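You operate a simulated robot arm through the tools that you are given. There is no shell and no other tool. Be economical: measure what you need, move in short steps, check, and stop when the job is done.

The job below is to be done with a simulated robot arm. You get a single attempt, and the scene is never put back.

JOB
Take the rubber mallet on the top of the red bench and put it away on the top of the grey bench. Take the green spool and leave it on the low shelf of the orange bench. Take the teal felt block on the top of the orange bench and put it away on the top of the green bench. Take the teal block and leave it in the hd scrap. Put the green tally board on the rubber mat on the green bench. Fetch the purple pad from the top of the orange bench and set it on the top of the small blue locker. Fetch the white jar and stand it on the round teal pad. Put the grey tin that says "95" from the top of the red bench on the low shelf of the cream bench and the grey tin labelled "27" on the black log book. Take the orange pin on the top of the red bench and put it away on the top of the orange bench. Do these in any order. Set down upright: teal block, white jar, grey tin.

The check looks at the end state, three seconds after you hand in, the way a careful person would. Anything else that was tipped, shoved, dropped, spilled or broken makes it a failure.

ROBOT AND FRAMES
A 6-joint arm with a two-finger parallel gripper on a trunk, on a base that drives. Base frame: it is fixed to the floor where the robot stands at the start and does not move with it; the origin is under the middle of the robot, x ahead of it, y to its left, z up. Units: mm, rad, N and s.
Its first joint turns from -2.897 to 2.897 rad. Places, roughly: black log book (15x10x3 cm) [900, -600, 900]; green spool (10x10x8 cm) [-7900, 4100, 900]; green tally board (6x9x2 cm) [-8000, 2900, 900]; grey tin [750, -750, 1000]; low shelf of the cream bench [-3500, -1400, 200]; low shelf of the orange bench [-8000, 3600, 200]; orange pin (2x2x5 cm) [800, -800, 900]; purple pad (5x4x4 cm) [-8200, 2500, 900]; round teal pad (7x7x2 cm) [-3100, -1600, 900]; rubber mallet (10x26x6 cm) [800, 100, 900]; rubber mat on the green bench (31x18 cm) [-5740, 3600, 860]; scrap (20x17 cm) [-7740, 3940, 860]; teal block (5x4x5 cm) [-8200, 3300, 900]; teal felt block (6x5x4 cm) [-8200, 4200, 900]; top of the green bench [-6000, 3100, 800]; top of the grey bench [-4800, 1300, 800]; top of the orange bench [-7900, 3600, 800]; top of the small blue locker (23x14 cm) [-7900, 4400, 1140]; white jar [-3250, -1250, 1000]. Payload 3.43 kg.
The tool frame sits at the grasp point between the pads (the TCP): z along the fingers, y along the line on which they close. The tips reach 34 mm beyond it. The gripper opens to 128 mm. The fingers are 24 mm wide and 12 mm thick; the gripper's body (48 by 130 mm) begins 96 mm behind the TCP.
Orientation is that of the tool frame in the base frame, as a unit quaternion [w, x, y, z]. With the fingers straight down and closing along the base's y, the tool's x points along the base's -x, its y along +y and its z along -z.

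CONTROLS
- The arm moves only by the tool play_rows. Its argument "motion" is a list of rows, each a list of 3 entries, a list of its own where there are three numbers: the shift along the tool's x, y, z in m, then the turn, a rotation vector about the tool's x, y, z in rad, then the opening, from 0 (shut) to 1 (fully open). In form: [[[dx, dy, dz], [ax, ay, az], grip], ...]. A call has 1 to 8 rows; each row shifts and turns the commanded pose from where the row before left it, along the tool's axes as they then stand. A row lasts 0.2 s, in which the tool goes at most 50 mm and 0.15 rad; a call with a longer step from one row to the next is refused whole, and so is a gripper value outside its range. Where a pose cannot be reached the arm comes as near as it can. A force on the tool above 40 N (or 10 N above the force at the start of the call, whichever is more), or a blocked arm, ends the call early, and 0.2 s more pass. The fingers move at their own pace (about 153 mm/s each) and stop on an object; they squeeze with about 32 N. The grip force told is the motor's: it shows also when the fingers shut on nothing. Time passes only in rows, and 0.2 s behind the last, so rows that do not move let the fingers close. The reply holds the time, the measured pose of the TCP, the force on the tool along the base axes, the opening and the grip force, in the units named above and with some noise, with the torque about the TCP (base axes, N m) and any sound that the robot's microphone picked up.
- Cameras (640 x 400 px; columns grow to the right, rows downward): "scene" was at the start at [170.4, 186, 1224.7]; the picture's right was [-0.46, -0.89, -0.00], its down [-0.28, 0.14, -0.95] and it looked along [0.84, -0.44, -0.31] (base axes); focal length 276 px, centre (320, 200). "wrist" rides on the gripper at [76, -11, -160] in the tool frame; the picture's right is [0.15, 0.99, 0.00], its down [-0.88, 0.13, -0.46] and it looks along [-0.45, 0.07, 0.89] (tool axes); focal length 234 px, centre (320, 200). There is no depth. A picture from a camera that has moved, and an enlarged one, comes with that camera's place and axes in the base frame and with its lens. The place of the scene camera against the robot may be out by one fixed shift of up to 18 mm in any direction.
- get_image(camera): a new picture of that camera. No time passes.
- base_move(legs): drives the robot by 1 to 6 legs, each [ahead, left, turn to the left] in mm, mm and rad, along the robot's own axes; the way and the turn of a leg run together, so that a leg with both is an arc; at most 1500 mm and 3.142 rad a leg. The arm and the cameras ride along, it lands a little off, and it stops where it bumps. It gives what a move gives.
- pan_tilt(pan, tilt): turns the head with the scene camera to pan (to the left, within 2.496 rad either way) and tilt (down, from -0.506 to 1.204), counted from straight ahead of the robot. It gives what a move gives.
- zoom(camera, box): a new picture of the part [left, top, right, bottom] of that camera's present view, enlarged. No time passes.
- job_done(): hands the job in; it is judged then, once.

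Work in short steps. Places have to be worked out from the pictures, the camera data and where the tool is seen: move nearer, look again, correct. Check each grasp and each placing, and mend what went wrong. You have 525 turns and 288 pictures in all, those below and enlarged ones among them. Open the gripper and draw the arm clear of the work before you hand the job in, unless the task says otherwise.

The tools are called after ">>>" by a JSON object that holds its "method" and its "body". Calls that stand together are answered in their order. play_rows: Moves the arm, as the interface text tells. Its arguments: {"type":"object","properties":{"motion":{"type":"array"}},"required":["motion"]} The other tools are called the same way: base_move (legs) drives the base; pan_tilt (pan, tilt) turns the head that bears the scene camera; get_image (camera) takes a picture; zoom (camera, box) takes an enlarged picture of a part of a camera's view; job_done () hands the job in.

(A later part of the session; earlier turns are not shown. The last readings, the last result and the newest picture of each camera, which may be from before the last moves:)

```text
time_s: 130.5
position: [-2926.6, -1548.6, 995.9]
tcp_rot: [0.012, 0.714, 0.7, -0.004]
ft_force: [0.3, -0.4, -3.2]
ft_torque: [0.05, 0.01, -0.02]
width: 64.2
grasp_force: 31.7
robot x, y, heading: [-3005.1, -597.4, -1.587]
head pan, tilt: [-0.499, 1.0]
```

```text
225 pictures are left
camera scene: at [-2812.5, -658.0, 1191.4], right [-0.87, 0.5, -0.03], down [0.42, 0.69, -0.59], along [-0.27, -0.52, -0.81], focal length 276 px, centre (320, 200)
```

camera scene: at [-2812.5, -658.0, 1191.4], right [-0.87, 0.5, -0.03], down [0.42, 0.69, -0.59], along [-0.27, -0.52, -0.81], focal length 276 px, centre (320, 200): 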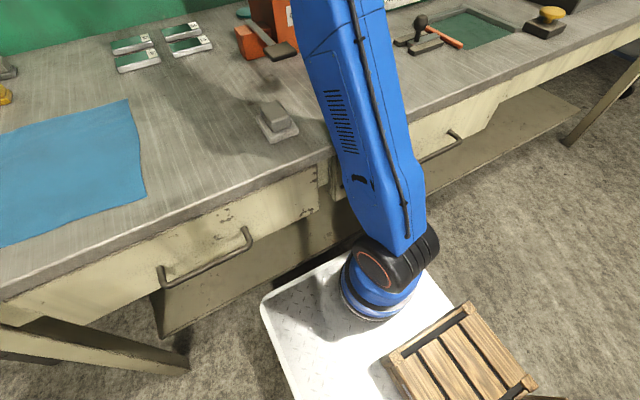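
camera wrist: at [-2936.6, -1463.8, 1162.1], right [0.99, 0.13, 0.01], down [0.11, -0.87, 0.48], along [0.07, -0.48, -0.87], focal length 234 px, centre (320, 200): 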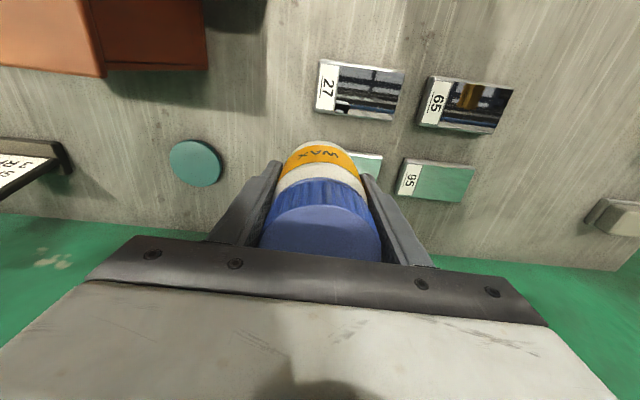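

I can't see the contact point. I retract a little at a time and watch whether the body settles back.

>>> {"method": "play_rows", "body": {"motion": [[[0.03, 0, 0], [0, 0, 0], 0], [[0.03, 0, 0], [0, 0, 0], 0]]}}

>>> {"method": "get_image", "body": {"camera": "scene"}}

```text
time_s: 131.1
position: [-2920.1, -1503.4, 979.3]
tcp_rot: [0.006, 0.713, 0.701, 0.001]
ft_force: [-0.1, 1.3, -2.5]
ft_torque: [-0.1, -0.02, -0.03]
width: 64.6
grasp_force: 32.0
robot x, y, heading: [-3004.6, -598.9, -1.59]
head pan, tilt: [-0.499, 1.0]
```

```text
224 pictures are left
camera scene: at [-2810.7, -706.3, 1174.4], right [-0.87, 0.49, -0.01], down [0.42, 0.72, -0.56], along [-0.27, -0.49, -0.83], focal length 276 px, centre (320, 200)
```

scene: 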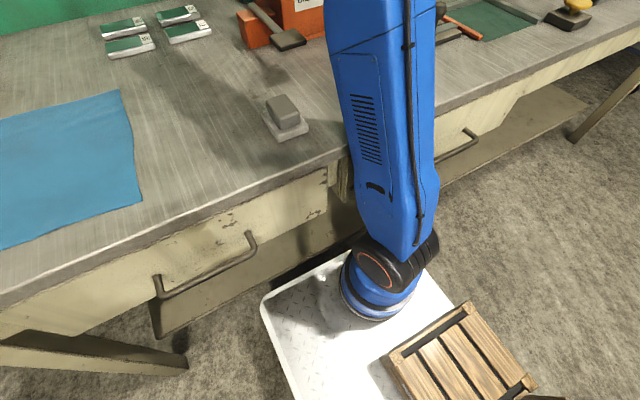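

The body settles when the arm comes back, so the far end is touching something. I zoom in on the wrist region.

>>> {"method": "pan_tilt", "body": {"pan": 0.1, "tilt": 0.1}}

>>> {"method": "zoom", "body": {"camera": "scene", "box": [200, 60, 560, 285]}}

```text
time_s: 132.3
position: [-2918.3, -1492.3, 993.4]
tcp_rot: [0.01, 0.712, 0.702, -0.005]
ft_force: [0.0, 0.8, -3.5]
ft_torque: [0.0, 0.03, 0.01]
width: 64.5
grasp_force: 31.8
robot x, y, heading: [-3004.3, -599.5, -1.591]
head pan, tilt: [0.099, 0.099]
```

```text
1.78 times, centred on (380, 172) of scene
camera zoom: at [-2767.8, -750.1, 1246.7], right [-1.0, -0.08, 0.0], down [-0.01, 0.09, -1.0], along [0.08, -0.99, -0.09], focal length 490 px, centre (213, 249)
```

zoom: 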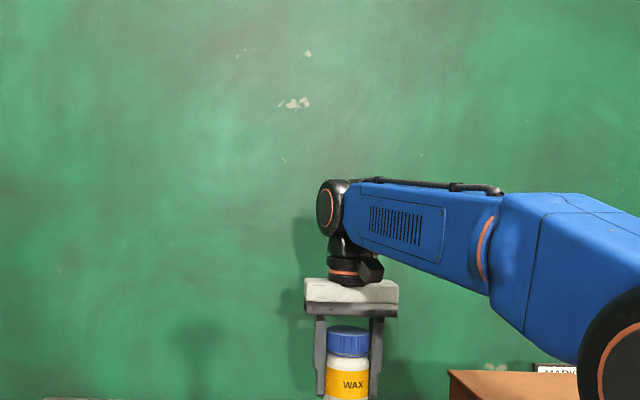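

Nothing visible touches. I retract further, square the base up again and bring it about 55 mm closer so less stretch is needed.

>>> {"method": "play_rows", "body": {"motion": [[[0.04, 0, 0], [0, 0, 0], 0], [[0.045, 0, 0], [0, 0, 0], 0], [[0.045, 0, 0], [0, 0, 0], 0], [[0.045, 0, 0], [0, 0, 0], 0]]}}

>>> {"method": "base_move", "body": {"legs": [[60, 0, 0.02]]}}

>>> {"method": "pan_tilt", "body": {"pan": -0.5, "tilt": 1.15}}

>>> {"method": "get_image", "body": {"camera": "scene"}}

```text
time_s: 133.3
position: [-2919.5, -1341.3, 972.4]
tcp_rot: [0.001, 0.714, 0.7, 0.003]
ft_force: [0.4, -1.5, -4.9]
ft_torque: [0.05, -0.01, -0.02]
width: 64.9
grasp_force: 31.7
robot x, y, heading: [-3010.8, -608.0, -1.591]
head pan, tilt: [0.099, 0.099]
```

```text
time_s: 134.3
position: [-2909.1, -1387.8, 976.3]
tcp_rot: [0.002, 0.708, 0.706, 0.003]
ft_force: [0.0, 0.1, -2.3]
ft_torque: [0.03, 0.0, 0.02]
width: 64.6
grasp_force: 31.6
robot x, y, heading: [-3006.1, -655.1, -1.568]
head pan, tilt: [0.099, 0.099]
stopped in leg 1: the robot was blocked; the commanded pose is now the measured one
```

```text
time_s: 135.6
position: [-2908.1, -1386.7, 976.2]
tcp_rot: [0.003, 0.709, 0.706, 0.003]
ft_force: [-0.6, -0.2, -3.8]
ft_torque: [0.02, -0.03, 0.0]
width: 64.2
grasp_force: 32.3
robot x, y, heading: [-3007.5, -659.6, -1.575]
head pan, tilt: [-0.499, 1.15]
```

```text
222 pictures are left
camera scene: at [-2807.9, -778.3, 1157.5], right [-0.88, 0.48, 0.0], down [0.44, 0.8, -0.41], along [-0.2, -0.36, -0.91], focal length 276 px, centre (320, 200)
```

scene: 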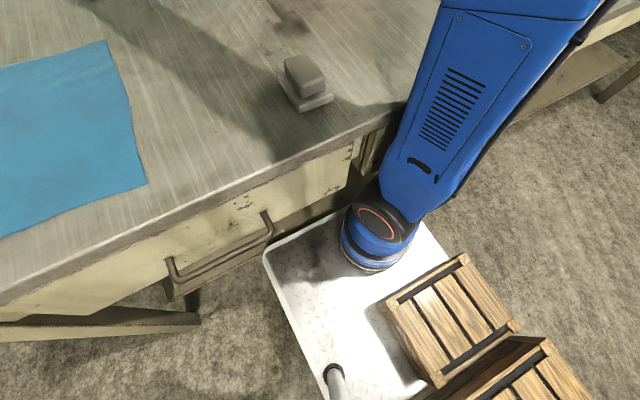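

The base met the drawer handle and stopped at y≈-657. Now I extend slowly and watch the base reading.

>>> {"method": "play_rows", "body": {"motion": [[[-0.04, 0, 0], [0, 0, 0], 0], [[-0.04, 0, 0], [0, 0, 0], 0], [[-0.04, 0, 0], [0, 0, 0], 0], [[0, 0, 0], [0, 0, 0], 0]]}}

>>> {"method": "get_image", "body": {"camera": "scene"}}

```text
time_s: 136.8
position: [-2924.4, -1472.4, 984.1]
tcp_rot: [0.011, 0.711, 0.703, -0.002]
ft_force: [-0.9, 0.0, -5.4]
ft_torque: [0.05, -0.01, 0.01]
width: 64.6
grasp_force: 32.2
robot x, y, heading: [-3011.3, -621.1, -1.585]
head pan, tilt: [-0.499, 1.15]
stopped in row 4: the arm was blocked; the commanded pose is now the measured one
```

```text
221 pictures are left
camera scene: at [-2812.6, -731.2, 1159.9], right [-0.87, 0.49, -0.01], down [0.45, 0.79, -0.42], along [-0.2, -0.37, -0.91], focal length 276 px, centre (320, 200)
```

scene: 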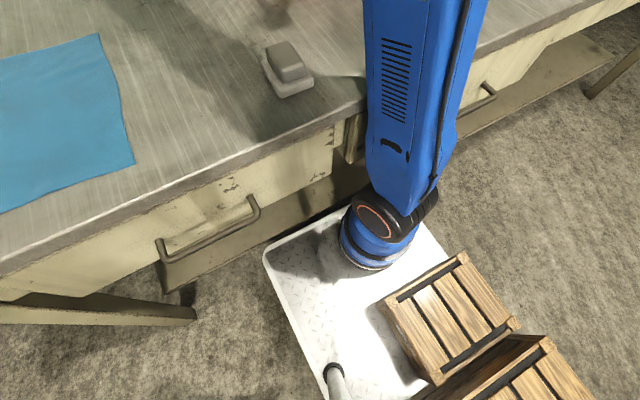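

The base was pushed again, now at a shorter stretch. So it is the upper arm leaning on the bench's front edge; standing farther back and keeping the tool low is better. I retract and move the base back to y≈-566.

>>> {"method": "play_rows", "body": {"motion": [[[0.04, 0, 0], [0, 0, 0], 0], [[0.045, 0, 0], [0, 0, 0], 0], [[0.045, 0, 0], [0, 0, 0], 0], [[0, 0, 0], [0, 0, 0], 0]]}}

>>> {"method": "base_move", "body": {"legs": [[-65, 0, 0.012]]}}

>>> {"method": "get_image", "body": {"camera": "wrist"}}

```text
time_s: 137.8
position: [-2921.9, -1363.5, 972.4]
tcp_rot: [0.005, 0.711, 0.703, 0.004]
ft_force: [0.2, -0.6, -3.9]
ft_torque: [0.0, 0.01, -0.04]
width: 64.3
grasp_force: 32.0
robot x, y, heading: [-3008.8, -635.3, -1.584]
head pan, tilt: [-0.499, 1.15]
```

```text
time_s: 138.8
position: [-2912.5, -1296.9, 972.3]
tcp_rot: [0.006, 0.706, 0.709, 0.003]
ft_force: [-0.1, -0.8, -3.4]
ft_torque: [0.03, 0.0, -0.04]
width: 64.3
grasp_force: 32.1
robot x, y, heading: [-3010.8, -570.8, -1.57]
head pan, tilt: [-0.499, 1.15]
```

```text
220 pictures are left
camera wrist: at [-2925.3, -1220.9, 1132.1], right [0.99, 0.15, 0.01], down [0.13, -0.88, 0.46], along [0.08, -0.45, -0.89], focal length 234 px, centre (320, 200)
```

wrist: 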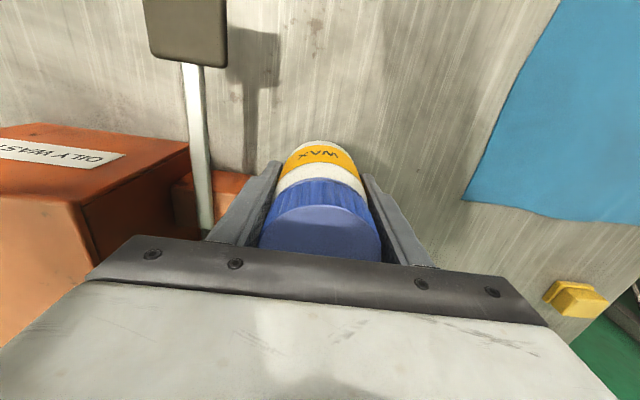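

Base now at (-3011,-571). I lower to z≈950 and extend in stages while watching the base reading.

>>> {"method": "play_rows", "body": {"motion": [[[-0.04, 0.003, 0.01], [0, 0, 0], 0], [[-0.04, 0.003, 0.01], [0, 0, 0], 0], [[-0.04, 0, 0], [0, 0, 0], 0], [[-0.04, 0, 0], [0, 0, 0], 0], [[0, 0, 0], [0, 0, 0], 0]]}}

>>> {"method": "play_rows", "body": {"motion": [[[-0.03, 0, 0], [0, 0, 0], 0], [[-0.03, 0, 0], [0, 0, 0], 0], [[0, 0, 0], [0, 0, 0], 0]]}}

```text
time_s: 140.0
position: [-2906.6, -1456.5, 952.2]
tcp_rot: [0.005, 0.706, 0.708, 0.004]
ft_force: [0.3, -0.2, -3.9]
ft_torque: [-0.05, 0.02, 0.0]
width: 64.4
grasp_force: 32.3
robot x, y, heading: [-3009.8, -569.6, -1.569]
head pan, tilt: [-0.499, 1.15]
```

```text
time_s: 140.8
position: [-2907.2, -1509.3, 961.1]
tcp_rot: [0.008, 0.707, 0.707, 0.0]
ft_force: [0.7, -0.2, -4.2]
ft_torque: [0.01, -0.01, 0.01]
width: 64.4
grasp_force: 32.1
robot x, y, heading: [-3011.6, -569.7, -1.571]
head pan, tilt: [-0.499, 1.15]
```

The TCP is 9 mm high; I check whether the body is pitching again.

>>> {"method": "get_image", "body": {"camera": "scene"}}

>>> {"method": "get_image", "body": {"camera": "wrist"}}

```text
219 pictures are left
camera scene: at [-2812.3, -686.3, 1157.9], right [-0.88, 0.48, 0.0], down [0.44, 0.8, -0.41], along [-0.2, -0.36, -0.91], focal length 276 px, centre (320, 200)
```

scene: 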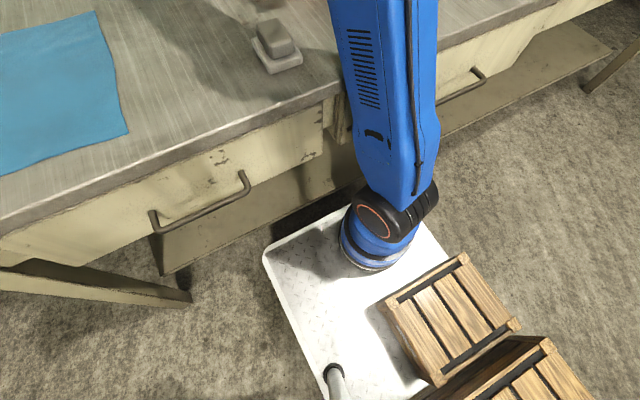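

```text
218 pictures are left
camera wrist: at [-2920.1, -1432.9, 1118.9], right [0.99, 0.15, 0.01], down [0.13, -0.88, 0.47], along [0.08, -0.46, -0.88], focal length 234 px, centre (320, 200)
```

wrist: 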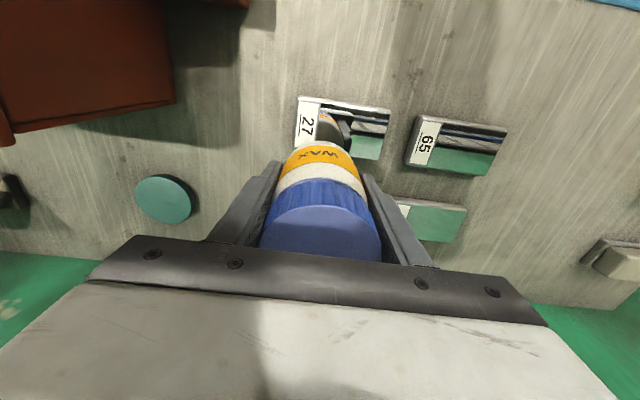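

No pitching. I continue extending.

>>> {"method": "play_rows", "body": {"motion": [[[-0.025, 0, 0], [0, 0, 0], 0], [[-0.025, 0, 0], [0, 0, 0], 0], [[0, 0, 0], [0, 0, 0], 0]]}}

>>> {"method": "play_rows", "body": {"motion": [[[-0.02, 0, 0.005], [0, 0, 0], 0], [[-0.015, 0, 0.005], [0, 0, 0], 0], [[0, 0, 0], [0, 0, 0], 0]]}}

```text
time_s: 141.8
position: [-2913.3, -1541.3, 967.7]
tcp_rot: [0.016, 0.708, 0.706, -0.004]
ft_force: [0.6, 0.0, -4.2]
ft_torque: [-0.02, -0.02, -0.02]
width: 64.3
grasp_force: 32.1
robot x, y, heading: [-3014.0, -550.9, -1.572]
head pan, tilt: [-0.499, 1.15]
stopped in row 3: the arm was blocked; the commanded pose is now the measured one
```

```text
time_s: 142.8
position: [-2920.6, -1583.7, 937.2]
tcp_rot: [0.016, 0.708, 0.706, 0.0]
ft_force: [0.0, -0.5, -0.6]
ft_torque: [0.02, 0.02, -0.02]
width: 64.8
grasp_force: 31.7
robot x, y, heading: [-3017.4, -534.0, -1.579]
head pan, tilt: [-0.499, 1.15]
stopped in row 3: the arm was blocked; the commanded pose is now the measured one
```

The base is being pushed again, so a vertical tool cannot reach the pad. I'll put the jar down and regrip it with the tool tilted about 22°, which keeps the wrist farther back. First I lift and retract.

>>> {"method": "play_rows", "body": {"motion": [[[0.01, 0, -0.02], [0, 0, 0], 0], [[0.03, 0, -0.01], [0, 0, 0], 0], [[0.045, 0, 0], [0, 0, 0], 0], [[0.045, 0, 0], [0, 0, 0], 0], [[0, 0, 0], [0, 0, 0], 0]]}}

>>> {"method": "get_image", "body": {"camera": "wrist"}}

```text
time_s: 144.0
position: [-2920.0, -1489.2, 927.5]
tcp_rot: [-0.001, 0.709, 0.705, 0.014]
ft_force: [-0.2, 0.8, -2.9]
ft_torque: [-0.02, 0.03, 0.02]
width: 63.6
grasp_force: 32.3
robot x, y, heading: [-3013.6, -550.2, -1.577]
head pan, tilt: [-0.499, 1.15]
```

```text
217 pictures are left
camera wrist: at [-2934.0, -1417.1, 1089.1], right [0.99, 0.14, 0.02], down [0.12, -0.89, 0.44], along [0.08, -0.43, -0.9], focal length 234 px, centre (320, 200)
```

wrist: 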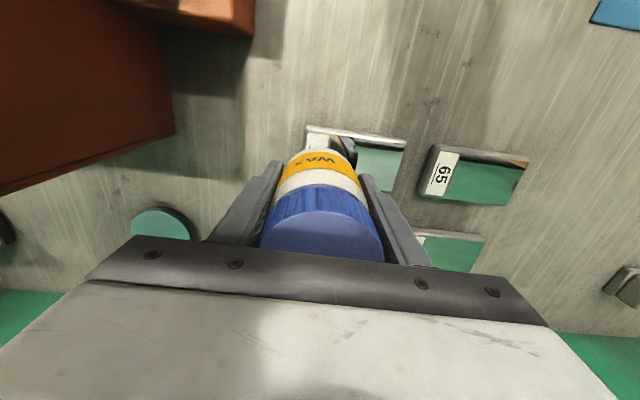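

The jar is low here; I lift it 45 mm and retract to a clear patch of bench near (-2905,-1290).

>>> {"method": "play_rows", "body": {"motion": [[[0, 0, -0.045], [0, 0, 0], 0], [[0.045, 0, 0], [0, 0, 0], 0], [[0.045, 0, 0], [0, 0, 0], 0], [[0.045, 0, 0], [0, 0, 0], 0], [[0.045, 0.01, 0], [0, 0, 0], 0], [[0.02, 0, 0], [0, 0, 0], 0], [[0, 0, 0], [0, 0, 0], 0]]}}

>>> {"method": "base_move", "body": {"legs": [[40, 0, 0.007]]}}

>>> {"method": "get_image", "body": {"camera": "wrist"}}

```text
time_s: 145.6
position: [-2906.8, -1285.0, 976.4]
tcp_rot: [0.0, 0.709, 0.705, 0.013]
ft_force: [-0.3, 0.5, -3.5]
ft_torque: [0.01, -0.01, 0.0]
width: 63.5
grasp_force: 32.4
robot x, y, heading: [-3016.1, -546.7, -1.581]
head pan, tilt: [-0.499, 1.15]
```

```text
time_s: 146.5
position: [-2902.7, -1324.9, 975.7]
tcp_rot: [0.0, 0.705, 0.709, 0.013]
ft_force: [0.8, -0.3, -4.0]
ft_torque: [0.0, 0.02, 0.0]
width: 63.6
grasp_force: 31.9
robot x, y, heading: [-3018.1, -588.1, -1.565]
head pan, tilt: [-0.499, 1.15]
```

```text
216 pictures are left
camera wrist: at [-2916.7, -1253.6, 1138.3], right [0.99, 0.15, 0.02], down [0.12, -0.89, 0.44], along [0.09, -0.43, -0.9], focal length 234 px, centre (320, 200)
```

wrist: 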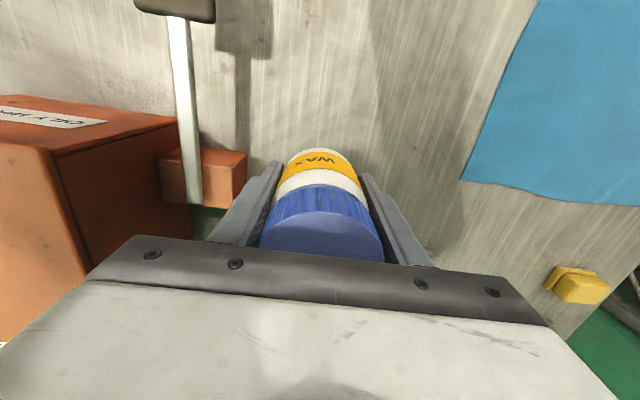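

I level the tool, shift back a little, and lower the jar onto the bare bench.

>>> {"method": "play_rows", "body": {"motion": [[[0.03, 0, 0], [0.018, -0.018, 0.006], 0], [[0, 0, 0.035], [0, 0, 0], 0], [[0, 0, 0.03], [0, 0, 0], 0], [[0, 0, 0.004], [0, 0, 0], 0], [[0, 0, 0.003], [0, 0, 0], 0], [[0, 0, 0], [0, 0, 0], 0]]}}

```text
time_s: 147.9
position: [-2902.4, -1294.8, 906.0]
tcp_rot: [0.0, 0.708, 0.706, 0.001]
ft_force: [-0.6, -0.1, -2.9]
ft_torque: [0.04, 0.02, 0.02]
width: 63.6
grasp_force: 32.0
robot x, y, heading: [-3017.9, -584.9, -1.567]
head pan, tilt: [-0.499, 1.15]
```

>>> {"method": "play_rows", "body": {"motion": [[[0, 0, 0.003], [0, 0, 0], 0], [[0, 0, 0.003], [0, 0, 0], 0], [[0, 0, 0.002], [0, 0, 0], 0]]}}

>>> {"method": "get_image", "body": {"camera": "wrist"}}

```text
time_s: 148.7
position: [-2902.2, -1296.8, 897.8]
tcp_rot: [0.0, 0.708, 0.706, 0.001]
ft_force: [0.9, -0.2, -4.6]
ft_torque: [0.02, 0.0, -0.01]
width: 63.6
grasp_force: 32.2
robot x, y, heading: [-3016.1, -584.4, -1.575]
head pan, tilt: [-0.499, 1.15]
```

```text
215 pictures are left
camera wrist: at [-2913.3, -1220.8, 1057.6], right [0.99, 0.14, 0.0], down [0.13, -0.88, 0.45], along [0.07, -0.45, -0.89], focal length 234 px, centre (320, 200)
```

wrist: 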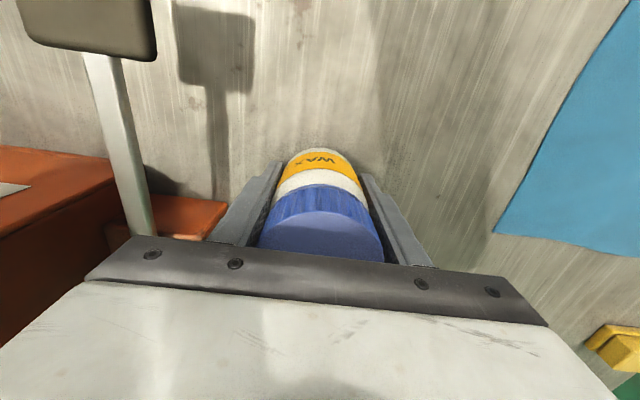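

>>> {"method": "play_rows", "body": {"motion": [[[0, 0, 0.002], [0, 0, 0], 0], [[0, 0, 0.002], [0, 0, 0], 0], [[0, 0, 0.002], [0, 0, 0], 0]]}}

>>> {"method": "play_rows", "body": {"motion": [[[0, 0, 0.002], [0, 0, 0], 0], [[0, 0, 0.001], [0, 0, 0], 0]]}}

```text
time_s: 149.5
position: [-2902.8, -1296.8, 891.5]
tcp_rot: [0.001, 0.709, 0.705, 0.0]
ft_force: [0.5, -1.2, -2.9]
ft_torque: [0.01, 0.01, 0.02]
width: 63.3
grasp_force: 31.0
robot x, y, heading: [-3017.4, -584.6, -1.571]
head pan, tilt: [-0.499, 1.15]
```

```text
time_s: 150.1
position: [-2901.8, -1295.6, 889.5]
tcp_rot: [0.001, 0.708, 0.706, 0.001]
ft_force: [-0.1, 0.1, -0.5]
ft_torque: [0.08, 0.0, 0.03]
width: 63.4
grasp_force: 32.1
robot x, y, heading: [-3015.0, -585.4, -1.569]
head pan, tilt: [-0.499, 1.15]
```

Contact at z≈889 (the jar slid 6 mm up in the grip). I release, lift off, tilt the tool 22° and look.

>>> {"method": "play_rows", "body": {"motion": [[[0, 0, 0.001], [0, 0, 0], 0], [[0, 0, 0], [0, 0, 0], 0.7], [[0, 0, 0], [0, 0, 0], 0.9], [[0, 0, -0.045], [0, 0, 0], 0.9], [[0, 0, -0.045], [0, 0, 0], 0.9], [[0, 0, -0.045], [0, 0, 0], 1]]}}

>>> {"method": "play_rows", "body": {"motion": [[[0.03, 0, 0], [0, -0.128, 0], 1], [[0.03, 0, 0], [0, -0.128, 0], 1], [[0, 0, 0], [0, -0.128, 0], 1], [[0, 0, 0], [0, 0, 0], 1]]}}

>>> {"method": "get_image", "body": {"camera": "wrist"}}

>>> {"method": "pan_tilt", "body": {"pan": 0.15, "tilt": 0.45}}

>>> {"method": "get_image", "body": {"camera": "scene"}}

```text
time_s: 151.5
position: [-2903.5, -1297.0, 1024.3]
tcp_rot: [0.0, 0.708, 0.706, 0.0]
ft_force: [-1.0, -0.2, -0.6]
ft_torque: [0.02, -0.03, 0.0]
width: 127.7
grasp_force: 0.1
robot x, y, heading: [-3015.9, -586.9, -1.568]
head pan, tilt: [-0.499, 1.15]
```

```text
time_s: 152.5
position: [-2902.2, -1236.8, 1019.2]
tcp_rot: [0.135, 0.695, 0.693, -0.135]
ft_force: [-0.7, -0.7, -0.1]
ft_torque: [0.02, -0.03, 0.0]
width: 128.1
grasp_force: 0.0
robot x, y, heading: [-3015.1, -587.2, -1.567]
head pan, tilt: [-0.499, 1.15]
```

```text
214 pictures are left
camera wrist: at [-2913.3, -1107.2, 1138.5], right [0.99, 0.13, -0.05], down [0.13, -0.65, 0.75], along [0.07, -0.75, -0.66], focal length 234 px, centre (320, 200)
```

wrist: 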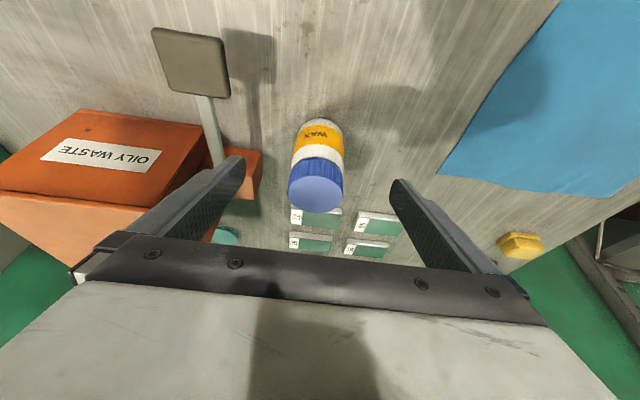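

```text
time_s: 153.6
position: [-2902.9, -1237.9, 1019.5]
tcp_rot: [0.136, 0.695, 0.693, -0.135]
ft_force: [-1.2, 0.1, 0.0]
ft_torque: [-0.03, -0.01, -0.01]
width: 128.0
grasp_force: 0.0
robot x, y, heading: [-3015.5, -584.8, -1.571]
head pan, tilt: [0.15, 0.45]
```

```text
213 pictures are left
camera scene: at [-2774.3, -748.0, 1212.4], right [-0.99, -0.15, 0.0], down [-0.07, 0.43, -0.9], along [0.14, -0.89, -0.44], focal length 276 px, centre (320, 200)
```

scene: 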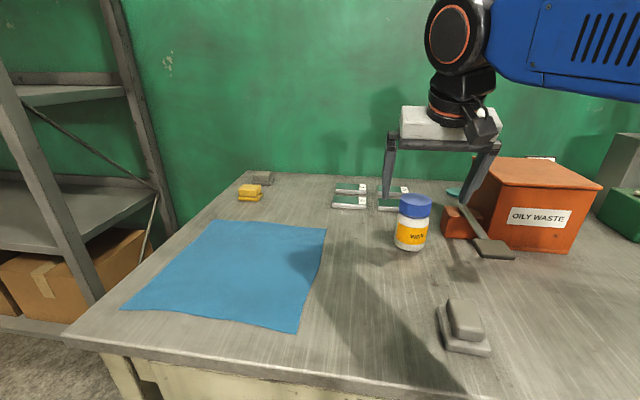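

The cards look undisturbed and the jar stands upright. I move in along the tilted axis and grip the jar a bit higher.

>>> {"method": "play_rows", "body": {"motion": [[[-0.011, 0, 0.01], [0, 0, 0], 0.8], [[0, 0, 0.04], [0, 0, 0], 0.8], [[0, 0, 0.04], [0, 0, 0], 0.8], [[0, 0, 0.038], [0, 0, 0], 0.8], [[0, 0, 0], [0, 0, 0], 0.8]]}}

>>> {"method": "get_image", "body": {"camera": "wrist"}}

```text
time_s: 154.8
position: [-2902.5, -1294.1, 904.7]
tcp_rot: [0.135, 0.695, 0.693, -0.135]
ft_force: [0.7, 0.4, 0.0]
ft_torque: [0.02, 0.01, -0.01]
width: 102.3
grasp_force: 0.1
robot x, y, heading: [-3016.9, -589.1, -1.565]
head pan, tilt: [0.15, 0.45]
```

```text
212 pictures are left
camera wrist: at [-2913.4, -1165.2, 1024.8], right [0.99, 0.13, -0.05], down [0.13, -0.65, 0.75], along [0.07, -0.75, -0.66], focal length 234 px, centre (320, 200)
```

wrist: 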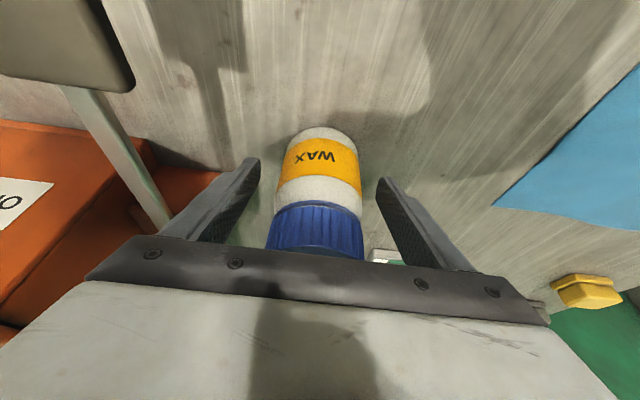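

>>> {"method": "play_rows", "body": {"motion": [[[0, 0, 0], [0, 0, 0], 0], [[0, 0, 0], [0, 0, 0], 0], [[0, 0, 0], [0, 0, 0], 0]]}}

>>> {"method": "play_rows", "body": {"motion": [[[-0.015, 0, -0.037], [0, 0, 0], 0], [[-0.015, 0, -0.037], [0, 0, 0], 0], [[0, 0, 0], [0, 0, 0], 0]]}}

>>> {"method": "base_move", "body": {"legs": [[-75, 0, 0]]}}

>>> {"method": "get_image", "body": {"camera": "wrist"}}

```text
time_s: 155.6
position: [-2902.3, -1294.4, 905.5]
tcp_rot: [0.134, 0.695, 0.693, -0.135]
ft_force: [0.2, 0.5, 0.4]
ft_torque: [0.01, 0.01, 0.01]
width: 63.6
grasp_force: 32.5
robot x, y, heading: [-3014.6, -586.6, -1.57]
head pan, tilt: [0.15, 0.45]
```

```text
time_s: 156.4
position: [-2902.2, -1294.9, 984.1]
tcp_rot: [0.135, 0.696, 0.692, -0.135]
ft_force: [0.3, 0.5, -4.0]
ft_torque: [0.01, -0.03, -0.04]
width: 63.6
grasp_force: 32.2
robot x, y, heading: [-3018.6, -585.9, -1.568]
head pan, tilt: [0.15, 0.45]
```

```text
time_s: 157.4
position: [-2902.9, -1219.2, 984.0]
tcp_rot: [0.135, 0.695, 0.693, -0.135]
ft_force: [-0.7, 0.2, -3.5]
ft_torque: [0.04, 0.04, -0.02]
width: 63.6
grasp_force: 31.7
robot x, y, heading: [-3018.4, -511.3, -1.572]
head pan, tilt: [0.15, 0.45]
```

```text
211 pictures are left
camera wrist: at [-2913.0, -1089.9, 1104.5], right [0.99, 0.13, -0.05], down [0.13, -0.65, 0.75], along [0.07, -0.75, -0.66], focal length 234 px, centre (320, 200)
```

wrist: 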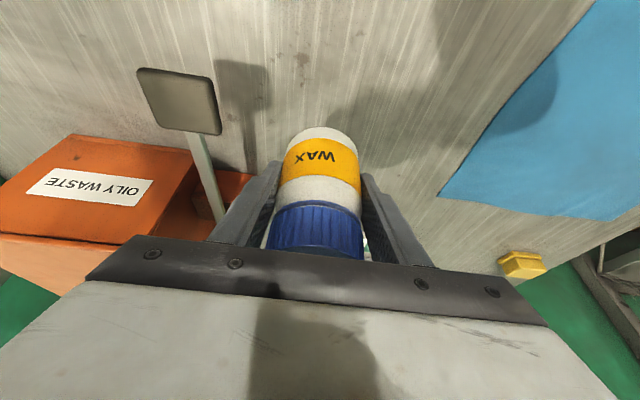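

Held upright. I extend along the path left of the bin, watching the base.

>>> {"method": "play_rows", "body": {"motion": [[[-0.0417, 0, 0.0169], [0, 0, 0], 0], [[-0.0417, 0, 0.0169], [0, 0, 0], 0], [[-0.0417, 0, 0.0169], [0, 0, 0], 0], [[-0.0417, 0, 0.0169], [0, 0, 0], 0], [[-0.0417, 0, 0.0169], [0, 0, 0], 0], [[0, 0, 0], [0, 0, 0], 0]]}}

>>> {"method": "play_rows", "body": {"motion": [[[-0.035, 0, 0.0142], [0, 0, 0], 0], [[-0.035, 0, 0.0142], [0, 0, 0], 0], [[0, 0, 0], [0, 0, 0], 0]]}}

```text
time_s: 158.8
position: [-2903.1, -1444.0, 984.0]
tcp_rot: [0.134, 0.695, 0.693, -0.135]
ft_force: [-0.2, -0.7, -3.5]
ft_torque: [0.01, 0.03, -0.01]
width: 63.7
grasp_force: 31.9
robot x, y, heading: [-3016.3, -508.4, -1.57]
head pan, tilt: [0.15, 0.45]
```

```text
time_s: 159.6
position: [-2903.5, -1520.5, 983.1]
tcp_rot: [0.135, 0.695, 0.693, -0.134]
ft_force: [0.1, -1.1, -4.1]
ft_torque: [0.0, 0.02, 0.01]
width: 63.6
grasp_force: 32.0
robot x, y, heading: [-3017.8, -508.8, -1.567]
head pan, tilt: [0.15, 0.45]
```

Tracking perfectly with no push. I go on to y≈-1600.

>>> {"method": "play_rows", "body": {"motion": [[[-0.035, 0, 0.0142], [0, 0, 0], 0], [[-0.035, 0, 0.0142], [0, 0, 0], 0], [[0, 0, 0], [0, 0, 0], 0]]}}

>>> {"method": "get_image", "body": {"camera": "wrist"}}

```text
time_s: 160.4
position: [-2903.1, -1596.9, 982.8]
tcp_rot: [0.134, 0.696, 0.693, -0.135]
ft_force: [-0.3, 0.5, -4.0]
ft_torque: [0.05, -0.01, -0.03]
width: 63.4
grasp_force: 32.1
robot x, y, heading: [-3015.4, -509.4, -1.568]
head pan, tilt: [0.15, 0.45]
```

```text
210 pictures are left
camera wrist: at [-2914.2, -1467.4, 1103.1], right [0.99, 0.13, -0.05], down [0.13, -0.65, 0.75], along [0.06, -0.75, -0.66], focal length 234 px, centre (320, 200)
```

wrist: 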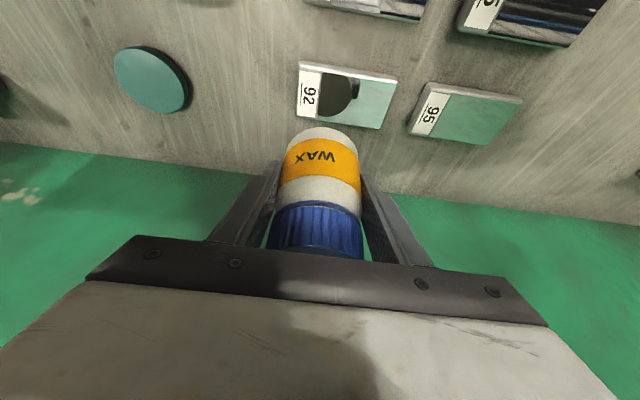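

The pad is at about (-3092,-1597). I move sideways over it.

>>> {"method": "play_rows", "body": {"motion": [[[0, -0.045, 0], [0, 0, 0], 0], [[0, -0.045, 0], [0, 0, 0], 0], [[0, -0.045, 0], [0, 0, 0], 0], [[0, -0.04, 0], [0, 0, 0], 0], [[0, 0, 0], [0, 0, 0], 0]]}}

>>> {"method": "get_image", "body": {"camera": "wrist"}}

```text
time_s: 161.6
position: [-3078.6, -1594.4, 983.4]
tcp_rot: [0.134, 0.696, 0.693, -0.135]
ft_force: [-0.1, 0.3, -3.4]
ft_torque: [0.02, 0.05, 0.03]
width: 63.3
grasp_force: 31.6
robot x, y, heading: [-3016.7, -510.3, -1.568]
head pan, tilt: [0.15, 0.45]
```

```text
209 pictures are left
camera wrist: at [-3090.2, -1464.8, 1103.7], right [0.99, 0.13, -0.05], down [0.13, -0.65, 0.75], along [0.07, -0.75, -0.66], focal length 234 px, centre (320, 200)
```

wrist: 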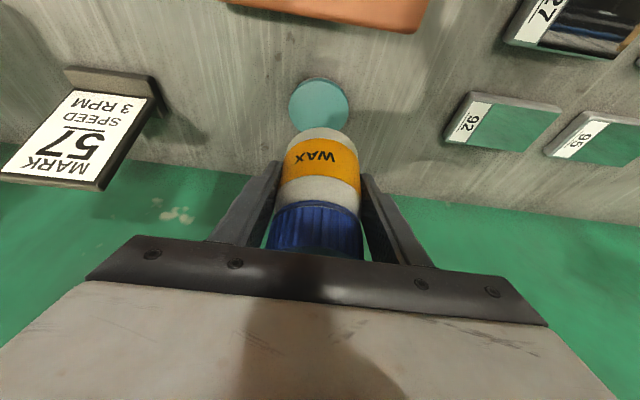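

Pad centre re-measured at about (-3087,-1592). I align and descend to just above it.

>>> {"method": "play_rows", "body": {"motion": [[[0, -0.008, 0], [0, 0, 0], 0], [[0.0094, 0, 0.0232], [0, 0, 0], 0], [[0.0056, 0, 0.0139], [0, 0, 0], 0], [[0, 0, 0], [0, 0, 0], 0]]}}

>>> {"method": "zoom", "body": {"camera": "wrist", "box": [200, 40, 440, 240]}}

>>> {"method": "zoom", "body": {"camera": "scene", "box": [380, 100, 620, 250]}}

```text
time_s: 162.6
position: [-3086.2, -1595.4, 942.7]
tcp_rot: [0.135, 0.695, 0.694, -0.133]
ft_force: [-0.1, 0.5, -3.7]
ft_torque: [0.0, 0.0, 0.02]
width: 63.8
grasp_force: 32.2
robot x, y, heading: [-3017.3, -513.6, -1.569]
head pan, tilt: [0.15, 0.45]
```

```text
2.00 times, centred on (320, 140) of wrist
camera zoom: at [-3097.0, -1465.7, 1063.5], right [0.99, 0.13, -0.05], down [0.13, -0.65, 0.75], along [0.07, -0.75, -0.66], focal length 468 px, centre (320, 320)
```

zoom: 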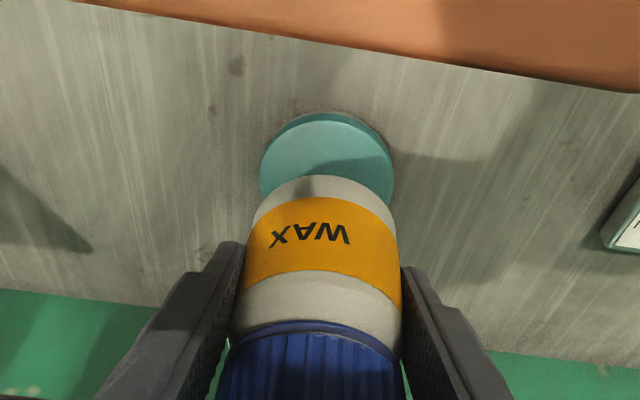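

```text
2.67 times, centred on (500, 175) of scene
camera zoom: at [-2774.4, -672.8, 1212.5], right [-0.99, -0.15, 0.0], down [-0.07, 0.43, -0.9], along [0.14, -0.89, -0.44], focal length 736 px, centre (-160, 267)
```

zoom: 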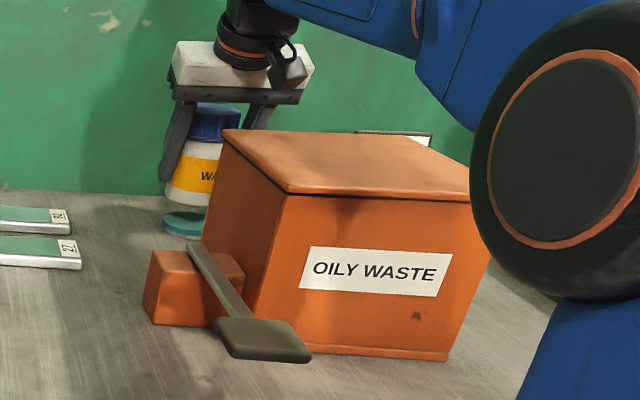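

The jar sits about 15 mm ahead of the TCP in the grip (the 63.6 mm width agrees with that). I shift 14 mm back and 2 mm in x, and look again.

>>> {"method": "play_rows", "body": {"motion": [[[0.013, 0.002, -0.0053], [0, 0, 0], 0], [[0.0019, 0, 0.0046], [0, 0, 0], 0], [[0, 0, 0], [0, 0, 0], 0]]}}

>>> {"method": "zoom", "body": {"camera": "wrist", "box": [240, 60, 400, 160]}}

```text
time_s: 163.4
position: [-3084.0, -1581.4, 937.8]
tcp_rot: [0.135, 0.695, 0.693, -0.133]
ft_force: [-0.2, 0.2, -3.4]
ft_torque: [0.05, -0.02, -0.03]
width: 63.9
grasp_force: 32.2
robot x, y, heading: [-3019.4, -509.9, -1.57]
head pan, tilt: [0.15, 0.45]
```

```text
4.00 times, centred on (320, 110) of wrist
camera zoom: at [-3094.8, -1451.7, 1058.4], right [0.99, 0.13, -0.05], down [0.13, -0.65, 0.75], along [0.07, -0.75, -0.66], focal length 937 px, centre (320, 560)
```

zoom: 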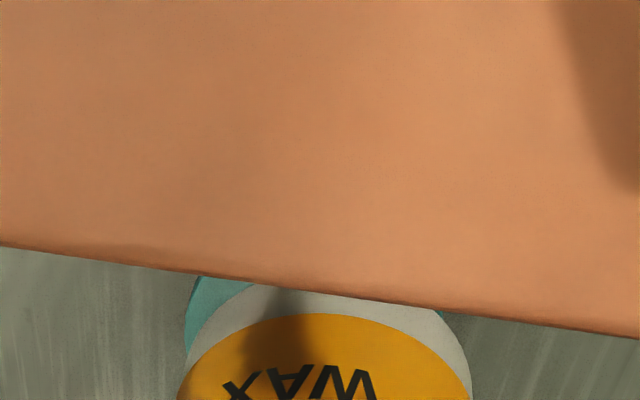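

Centred as well as I can see. I lower in small steps to contact.

>>> {"method": "play_rows", "body": {"motion": [[[0.003, -0.001, 0.0074], [0, 0, 0], 0], [[0.0008, 0, 0.0019], [0, 0, 0], 0], [[0.0008, 0, 0.0019], [0, 0, 0], 0], [[0, 0, 0], [0, 0, 0], 0]]}}

>>> {"method": "zoom", "body": {"camera": "scene", "box": [400, 140, 520, 215]}}

```text
time_s: 164.4
position: [-3085.6, -1580.6, 926.5]
tcp_rot: [0.135, 0.695, 0.693, -0.134]
ft_force: [-0.5, 0.3, -3.3]
ft_torque: [0.04, 0.03, -0.01]
width: 63.6
grasp_force: 31.8
robot x, y, heading: [-3020.5, -509.4, -1.573]
head pan, tilt: [0.15, 0.45]
```

```text
5.33 times, centred on (460, 178) of scene
camera zoom: at [-2774.3, -672.8, 1212.5], right [-0.99, -0.15, 0.0], down [-0.07, 0.43, -0.9], along [0.14, -0.89, -0.44], focal length 1471 px, centre (-427, 320)
```

zoom: 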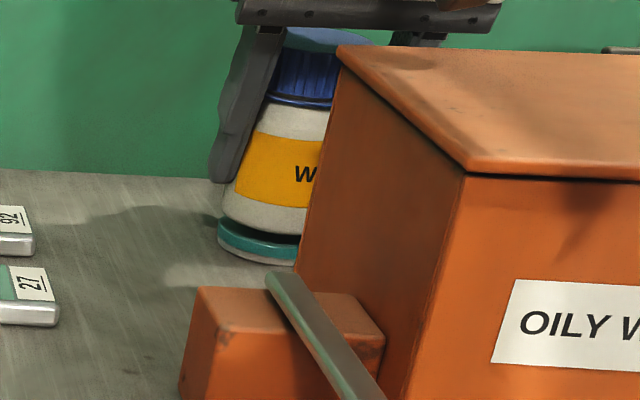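

Looks centred, a few millimetres above. Two more small steps.

>>> {"method": "play_rows", "body": {"motion": [[[0.0008, 0, 0.0019], [0, 0, 0], 0], [[0.0008, 0, 0.0019], [0, 0, 0], 0], [[0, 0, 0], [0, 0, 0], 0]]}}

```text
time_s: 165.2
position: [-3086.1, -1581.9, 921.7]
tcp_rot: [0.133, 0.696, 0.693, -0.135]
ft_force: [0.7, -0.1, -3.5]
ft_torque: [0.05, -0.01, -0.02]
width: 63.5
grasp_force: 32.2
robot x, y, heading: [-3018.6, -512.3, -1.57]
head pan, tilt: [0.15, 0.45]
```

>>> {"method": "play_rows", "body": {"motion": [[[0.0006, 0, 0.0014], [0, 0, 0], 0], [[0.0006, 0, 0.0014], [0, 0, 0], 0], [[0, 0, 0], [0, 0, 0], 0]]}}

>>> {"method": "zoom", "body": {"camera": "scene", "box": [400, 140, 520, 215]}}

```text
time_s: 166.0
position: [-3084.7, -1580.0, 918.9]
tcp_rot: [0.134, 0.696, 0.693, -0.134]
ft_force: [0.2, 0.9, -3.3]
ft_torque: [0.06, -0.02, 0.0]
width: 63.6
grasp_force: 32.4
robot x, y, heading: [-3012.1, -509.6, -1.567]
head pan, tilt: [0.15, 0.45]
```

```text
5.33 times, centred on (460, 178) of scene
camera zoom: at [-2774.3, -672.8, 1212.5], right [-0.99, -0.15, 0.0], down [-0.07, 0.43, -0.9], along [0.14, -0.89, -0.44], focal length 1471 px, centre (-427, 320)
```

zoom: 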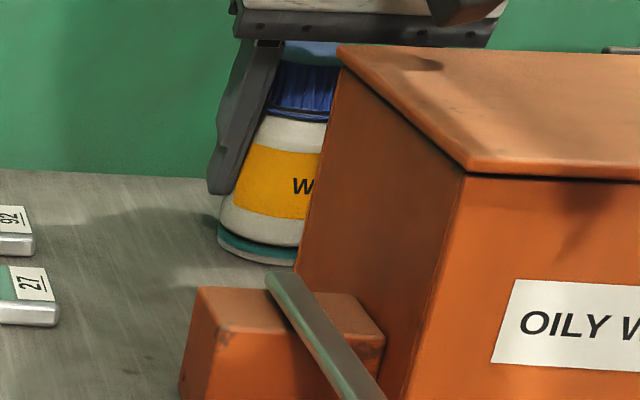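

>>> {"method": "play_rows", "body": {"motion": [[[0.0006, 0, 0.0014], [0, 0, 0], 0], [[0.0006, 0, 0.0014], [0, 0, 0], 0], [[0, 0, 0], [0, 0, 0], 0]]}}

```text
time_s: 166.8
position: [-3086.5, -1581.6, 917.8]
tcp_rot: [0.135, 0.695, 0.693, -0.136]
ft_force: [-0.9, -2.5, 13.7]
ft_torque: [-0.21, 0.07, 0.01]
width: 63.6
grasp_force: 31.9
robot x, y, heading: [-3018.5, -510.6, -1.573]
head pan, tilt: [0.15, 0.45]
```

Contact (+14 N). I ease off 1 mm, release, and withdraw up along the tool axis.

>>> {"method": "play_rows", "body": {"motion": [[[-0.0003, 0, -0.0008], [0, 0, 0], 0], [[0, 0, 0], [0, 0, 0], 0.55], [[0, 0, 0], [0, 0, 0], 0.7], [[0, 0, 0], [0, 0, 0], 0.8], [[0, 0, -0.03], [0, 0, 0], 0.8], [[0, 0, -0.045], [0, 0, 0], 0.8], [[0, 0, -0.045], [0, 0, 0], 0.8]]}}

>>> {"method": "get_image", "body": {"camera": "wrist"}}

>>> {"method": "zoom", "body": {"camera": "scene", "box": [380, 120, 540, 220]}}

```text
time_s: 168.4
position: [-3084.4, -1537.0, 1027.6]
tcp_rot: [0.134, 0.695, 0.693, -0.134]
ft_force: [-0.5, -0.2, -1.6]
ft_torque: [0.0, 0.02, -0.01]
width: 102.5
grasp_force: 0.0
robot x, y, heading: [-3014.5, -511.4, -1.568]
head pan, tilt: [0.15, 0.45]
```

```text
203 pictures are left
camera wrist: at [-3095.2, -1407.1, 1147.3], right [0.99, 0.13, -0.05], down [0.13, -0.65, 0.75], along [0.07, -0.75, -0.66], focal length 234 px, centre (320, 200)
```

wrist: 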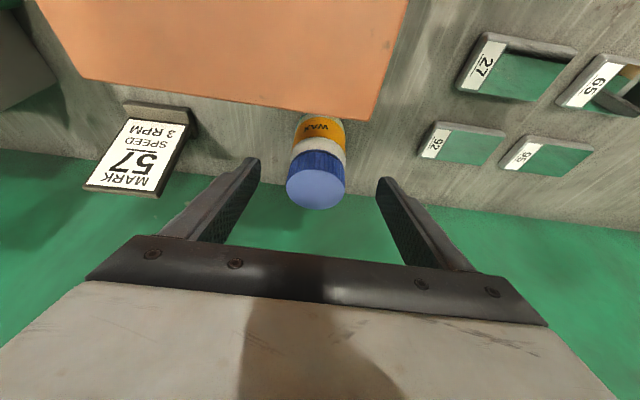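

```text
4.00 times, centred on (460, 170) of scene
camera zoom: at [-2774.3, -672.9, 1212.5], right [-0.99, -0.15, 0.0], down [-0.07, 0.43, -0.9], along [0.14, -0.89, -0.44], focal length 1104 px, centre (-240, 320)
```

zoom: 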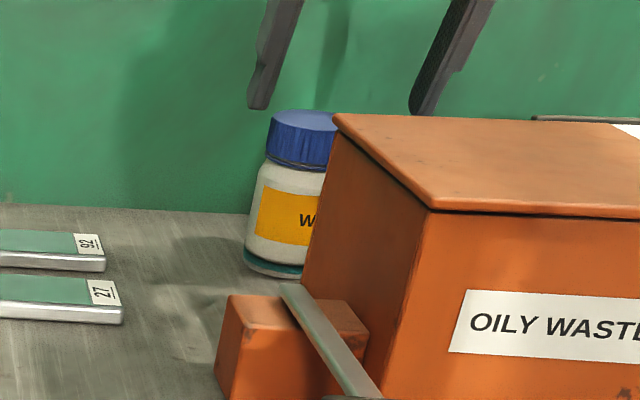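

The jar stands on the pad. I retract the arm, level the tool, and then back the base off to go and fetch the mallet.

>>> {"method": "play_rows", "body": {"motion": [[[0, 0, -0.045], [0, 0, 0], 1], [[0.0417, 0, -0.0169], [0, 0, 0], 1], [[0.0417, 0, -0.0169], [0, 0, 0], 1], [[0.0417, 0, -0.0169], [0, 0, 0], 1], [[0.0417, 0, -0.0169], [0, 0, 0], 1], [[0.0417, 0, -0.0169], [0, 0, 0], 1], [[0.0417, 0, -0.0169], [0, 0, 0], 1]]}}

>>> {"method": "play_rows", "body": {"motion": [[[0.03, 0, -0.0169], [0, 0.128, 0], 1], [[0.03, 0, 0], [0, 0.128, 0], 1], [[0.03, 0, 0], [0, 0.128, 0], 1], [[0.045, 0, 0], [0, 0, 0], 1], [[0.045, 0, 0], [0, 0, 0], 1]]}}

>>> {"method": "base_move", "body": {"legs": [[-200, 0, 0]]}}

>>> {"method": "pan_tilt", "body": {"pan": 1.5, "tilt": 0.3}}

>>> {"method": "get_image", "body": {"camera": "scene"}}

```text
time_s: 170.0
position: [-3082.6, -1248.5, 1068.7]
tcp_rot: [0.135, 0.696, 0.693, -0.134]
ft_force: [0.2, -0.5, -0.8]
ft_torque: [0.01, 0.01, 0.01]
width: 128.0
grasp_force: 0.0
robot x, y, heading: [-3017.0, -511.3, -1.566]
head pan, tilt: [0.15, 0.45]
```

```text
time_s: 171.2
position: [-3083.6, -1065.5, 1062.9]
tcp_rot: [0.0, 0.707, 0.707, 0.001]
ft_force: [-0.1, -0.4, -0.3]
ft_torque: [0.07, -0.04, -0.01]
width: 128.3
grasp_force: 0.1
robot x, y, heading: [-3011.4, -508.3, -1.567]
head pan, tilt: [0.15, 0.45]
```

```text
time_s: 172.8
position: [-3083.3, -865.9, 1063.6]
tcp_rot: [0.0, 0.707, 0.707, 0.0]
ft_force: [0.1, 0.3, 0.2]
ft_torque: [0.0, -0.04, 0.0]
width: 128.3
grasp_force: 0.1
robot x, y, heading: [-3017.4, -313.2, -1.565]
head pan, tilt: [0.15, 0.45]
```

```text
time_s: 174.3
position: [-3084.0, -866.5, 1063.8]
tcp_rot: [0.0, 0.707, 0.707, 0.0]
ft_force: [-0.3, -0.1, 0.4]
ft_torque: [-0.01, 0.01, -0.02]
width: 127.8
grasp_force: 0.1
robot x, y, heading: [-3017.5, -313.6, -1.566]
head pan, tilt: [1.499, 0.3]
```

```text
201 pictures are left
camera scene: at [-2695.4, -389.3, 1226.4], right [-0.07, -1.0, 0.0], down [-0.29, 0.02, -0.96], along [0.95, -0.07, -0.3], focal length 276 px, centre (320, 200)
```

scene: 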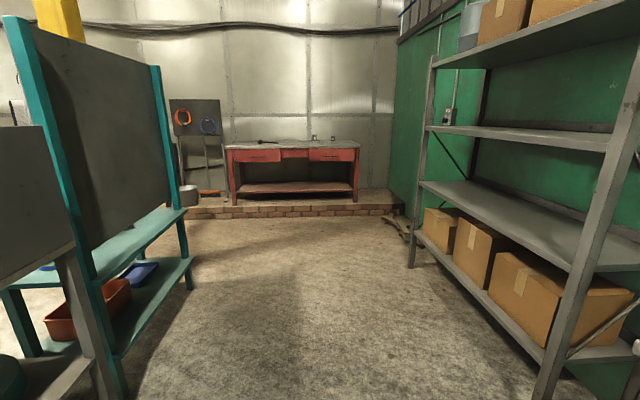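

The way back to the red bench is clear. I turn and drive back there, to about (-20,-110).

>>> {"method": "base_move", "body": {"legs": [[0, 0, 1.566], [1500, 0, 0], [1450, 200, 0]]}}

>>> {"method": "pan_tilt", "body": {"pan": 0.1, "tilt": 0.5}}

>>> {"method": "get_image", "body": {"camera": "scene"}}

```text
time_s: 192.4
position: [496.2, -155.4, 1063.3]
tcp_rot: [0.001, -0.002, 1.0, 0.0]
ft_force: [-0.2, -0.9, 0.5]
ft_torque: [0.02, 0.0, 0.0]
width: 128.1
grasp_force: 0.0
robot x, y, heading: [-60.0, -91.2, 0.007]
head pan, tilt: [1.499, 0.3]
```

```text
time_s: 194.0
position: [496.6, -154.7, 1063.2]
tcp_rot: [-0.001, -0.002, 1.0, 0.0]
ft_force: [-0.5, -0.7, -0.2]
ft_torque: [0.0, 0.02, -0.02]
width: 128.1
grasp_force: 0.1
robot x, y, heading: [-60.2, -89.8, 0.008]
head pan, tilt: [0.099, 0.499]
```

```text
200 pictures are left
camera scene: at [117.9, 149.1, 1208.1], right [0.11, -0.99, 0.0], down [-0.48, -0.05, -0.88], along [0.87, 0.09, -0.48], focal length 276 px, centre (320, 200)
```

scene: 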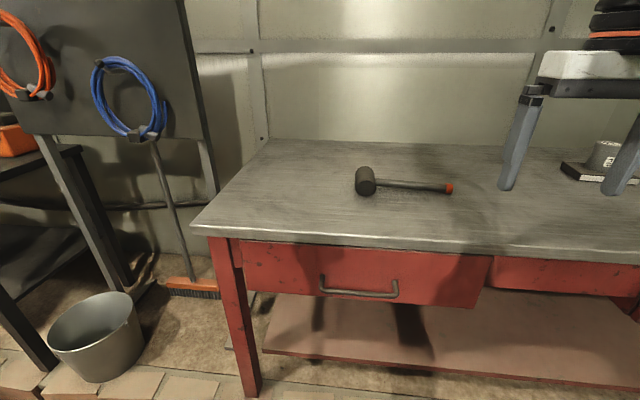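

I move 140 mm ahead and turn the tool by 90° so the fingers close across the mallet's handle.

>>> {"method": "base_move", "body": {"legs": [[140, 0, -0.008]]}}

>>> {"method": "play_rows", "body": {"motion": [[[0, 0.03, 0], [0, 0, 0.143], 1], [[0, 0.03, 0], [0, 0, 0.143], 1], [[0, 0.03, 0], [0, 0, 0.143], 1], [[0, 0.03, 0], [0, 0, 0.143], 1], [[0, 0.03, 0], [0, 0, 0.143], 1], [[0, 0.0, 0], [0, 0, 0.143], 1], [[0, 0, 0], [0, 0, 0.143], 1], [[0, 0, 0], [0, 0, 0.143], 1]]}}

>>> {"method": "play_rows", "body": {"motion": [[[0, 0, 0], [0, 0, 0.143], 1], [[0, 0, 0], [0, 0, 0.143], 1], [[0, 0, 0], [0, 0, 0.141], 1], [[0, 0, 0], [0, 0, 0], 1]]}}

>>> {"method": "get_image", "body": {"camera": "wrist"}}

```text
time_s: 195.3
position: [633.9, -159.2, 1064.2]
tcp_rot: [0.0, 0.001, 1.0, 0.0]
ft_force: [0.3, 0.6, 0.3]
ft_torque: [0.03, -0.02, 0.0]
width: 128.1
grasp_force: 0.1
robot x, y, heading: [81.1, -88.6, -0.003]
head pan, tilt: [0.099, 0.499]
```

```text
time_s: 197.1
position: [677.7, -18.2, 1064.9]
tcp_rot: [-0.001, 0.544, 0.839, 0.0]
ft_force: [0.0, 0.4, 0.2]
ft_torque: [0.0, 0.02, 0.0]
width: 127.8
grasp_force: 0.1
robot x, y, heading: [77.6, -89.3, -0.006]
head pan, tilt: [0.099, 0.499]
```

```text
time_s: 198.1
position: [676.5, -18.3, 1064.5]
tcp_rot: [0.001, 0.709, 0.705, -0.001]
ft_force: [0.6, -0.5, -0.4]
ft_torque: [0.0, 0.0, -0.03]
width: 128.0
grasp_force: 0.1
robot x, y, heading: [83.6, -91.7, 0.005]
head pan, tilt: [0.099, 0.499]
```

```text
199 pictures are left
camera wrist: at [666.4, 57.1, 1223.9], right [0.99, 0.14, 0.0], down [0.13, -0.88, 0.46], along [0.06, -0.45, -0.89], focal length 234 px, centre (320, 200)
```

wrist: 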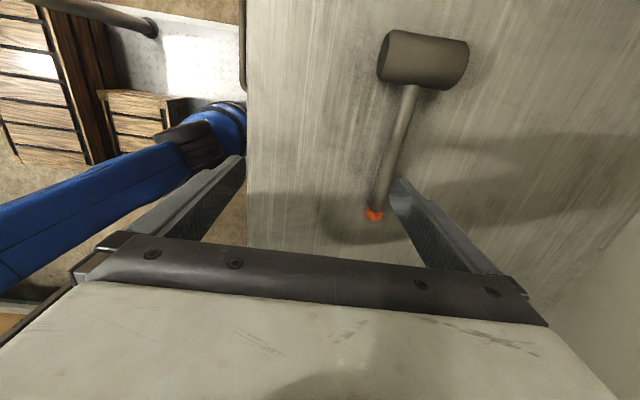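

The handle runs along y at x≈778, with the head beginning at y≈62. I position over (778,42), descend to z=921 (tips 7 mm above the bench) and close.

>>> {"method": "play_rows", "body": {"motion": [[[0.025, 0.04, 0], [0, 0, 0], 0.6], [[0.025, 0.04, 0], [0, 0, 0], 0.6], [[0.01, 0.0215, 0.03], [0, 0, 0], 0.6], [[0, 0, 0.045], [0, 0, 0], 0.6], [[0, 0, 0], [0, 0, 0], 0.6]]}}

>>> {"method": "get_image", "body": {"camera": "wrist"}}

```text
time_s: 199.3
position: [779.2, 42.3, 987.2]
tcp_rot: [0.0, 0.709, 0.706, 0.0]
ft_force: [-0.4, -0.6, 0.2]
ft_torque: [-0.01, 0.02, 0.02]
width: 76.9
grasp_force: 0.1
robot x, y, heading: [85.9, -92.4, 0.004]
head pan, tilt: [0.099, 0.499]
```

```text
198 pictures are left
camera wrist: at [768.8, 117.6, 1148.0], right [0.99, 0.14, 0.0], down [0.13, -0.88, 0.46], along [0.06, -0.45, -0.89], focal length 234 px, centre (320, 200)
```

wrist: 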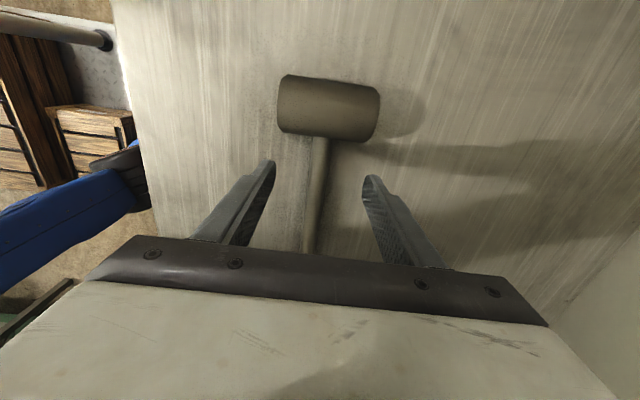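

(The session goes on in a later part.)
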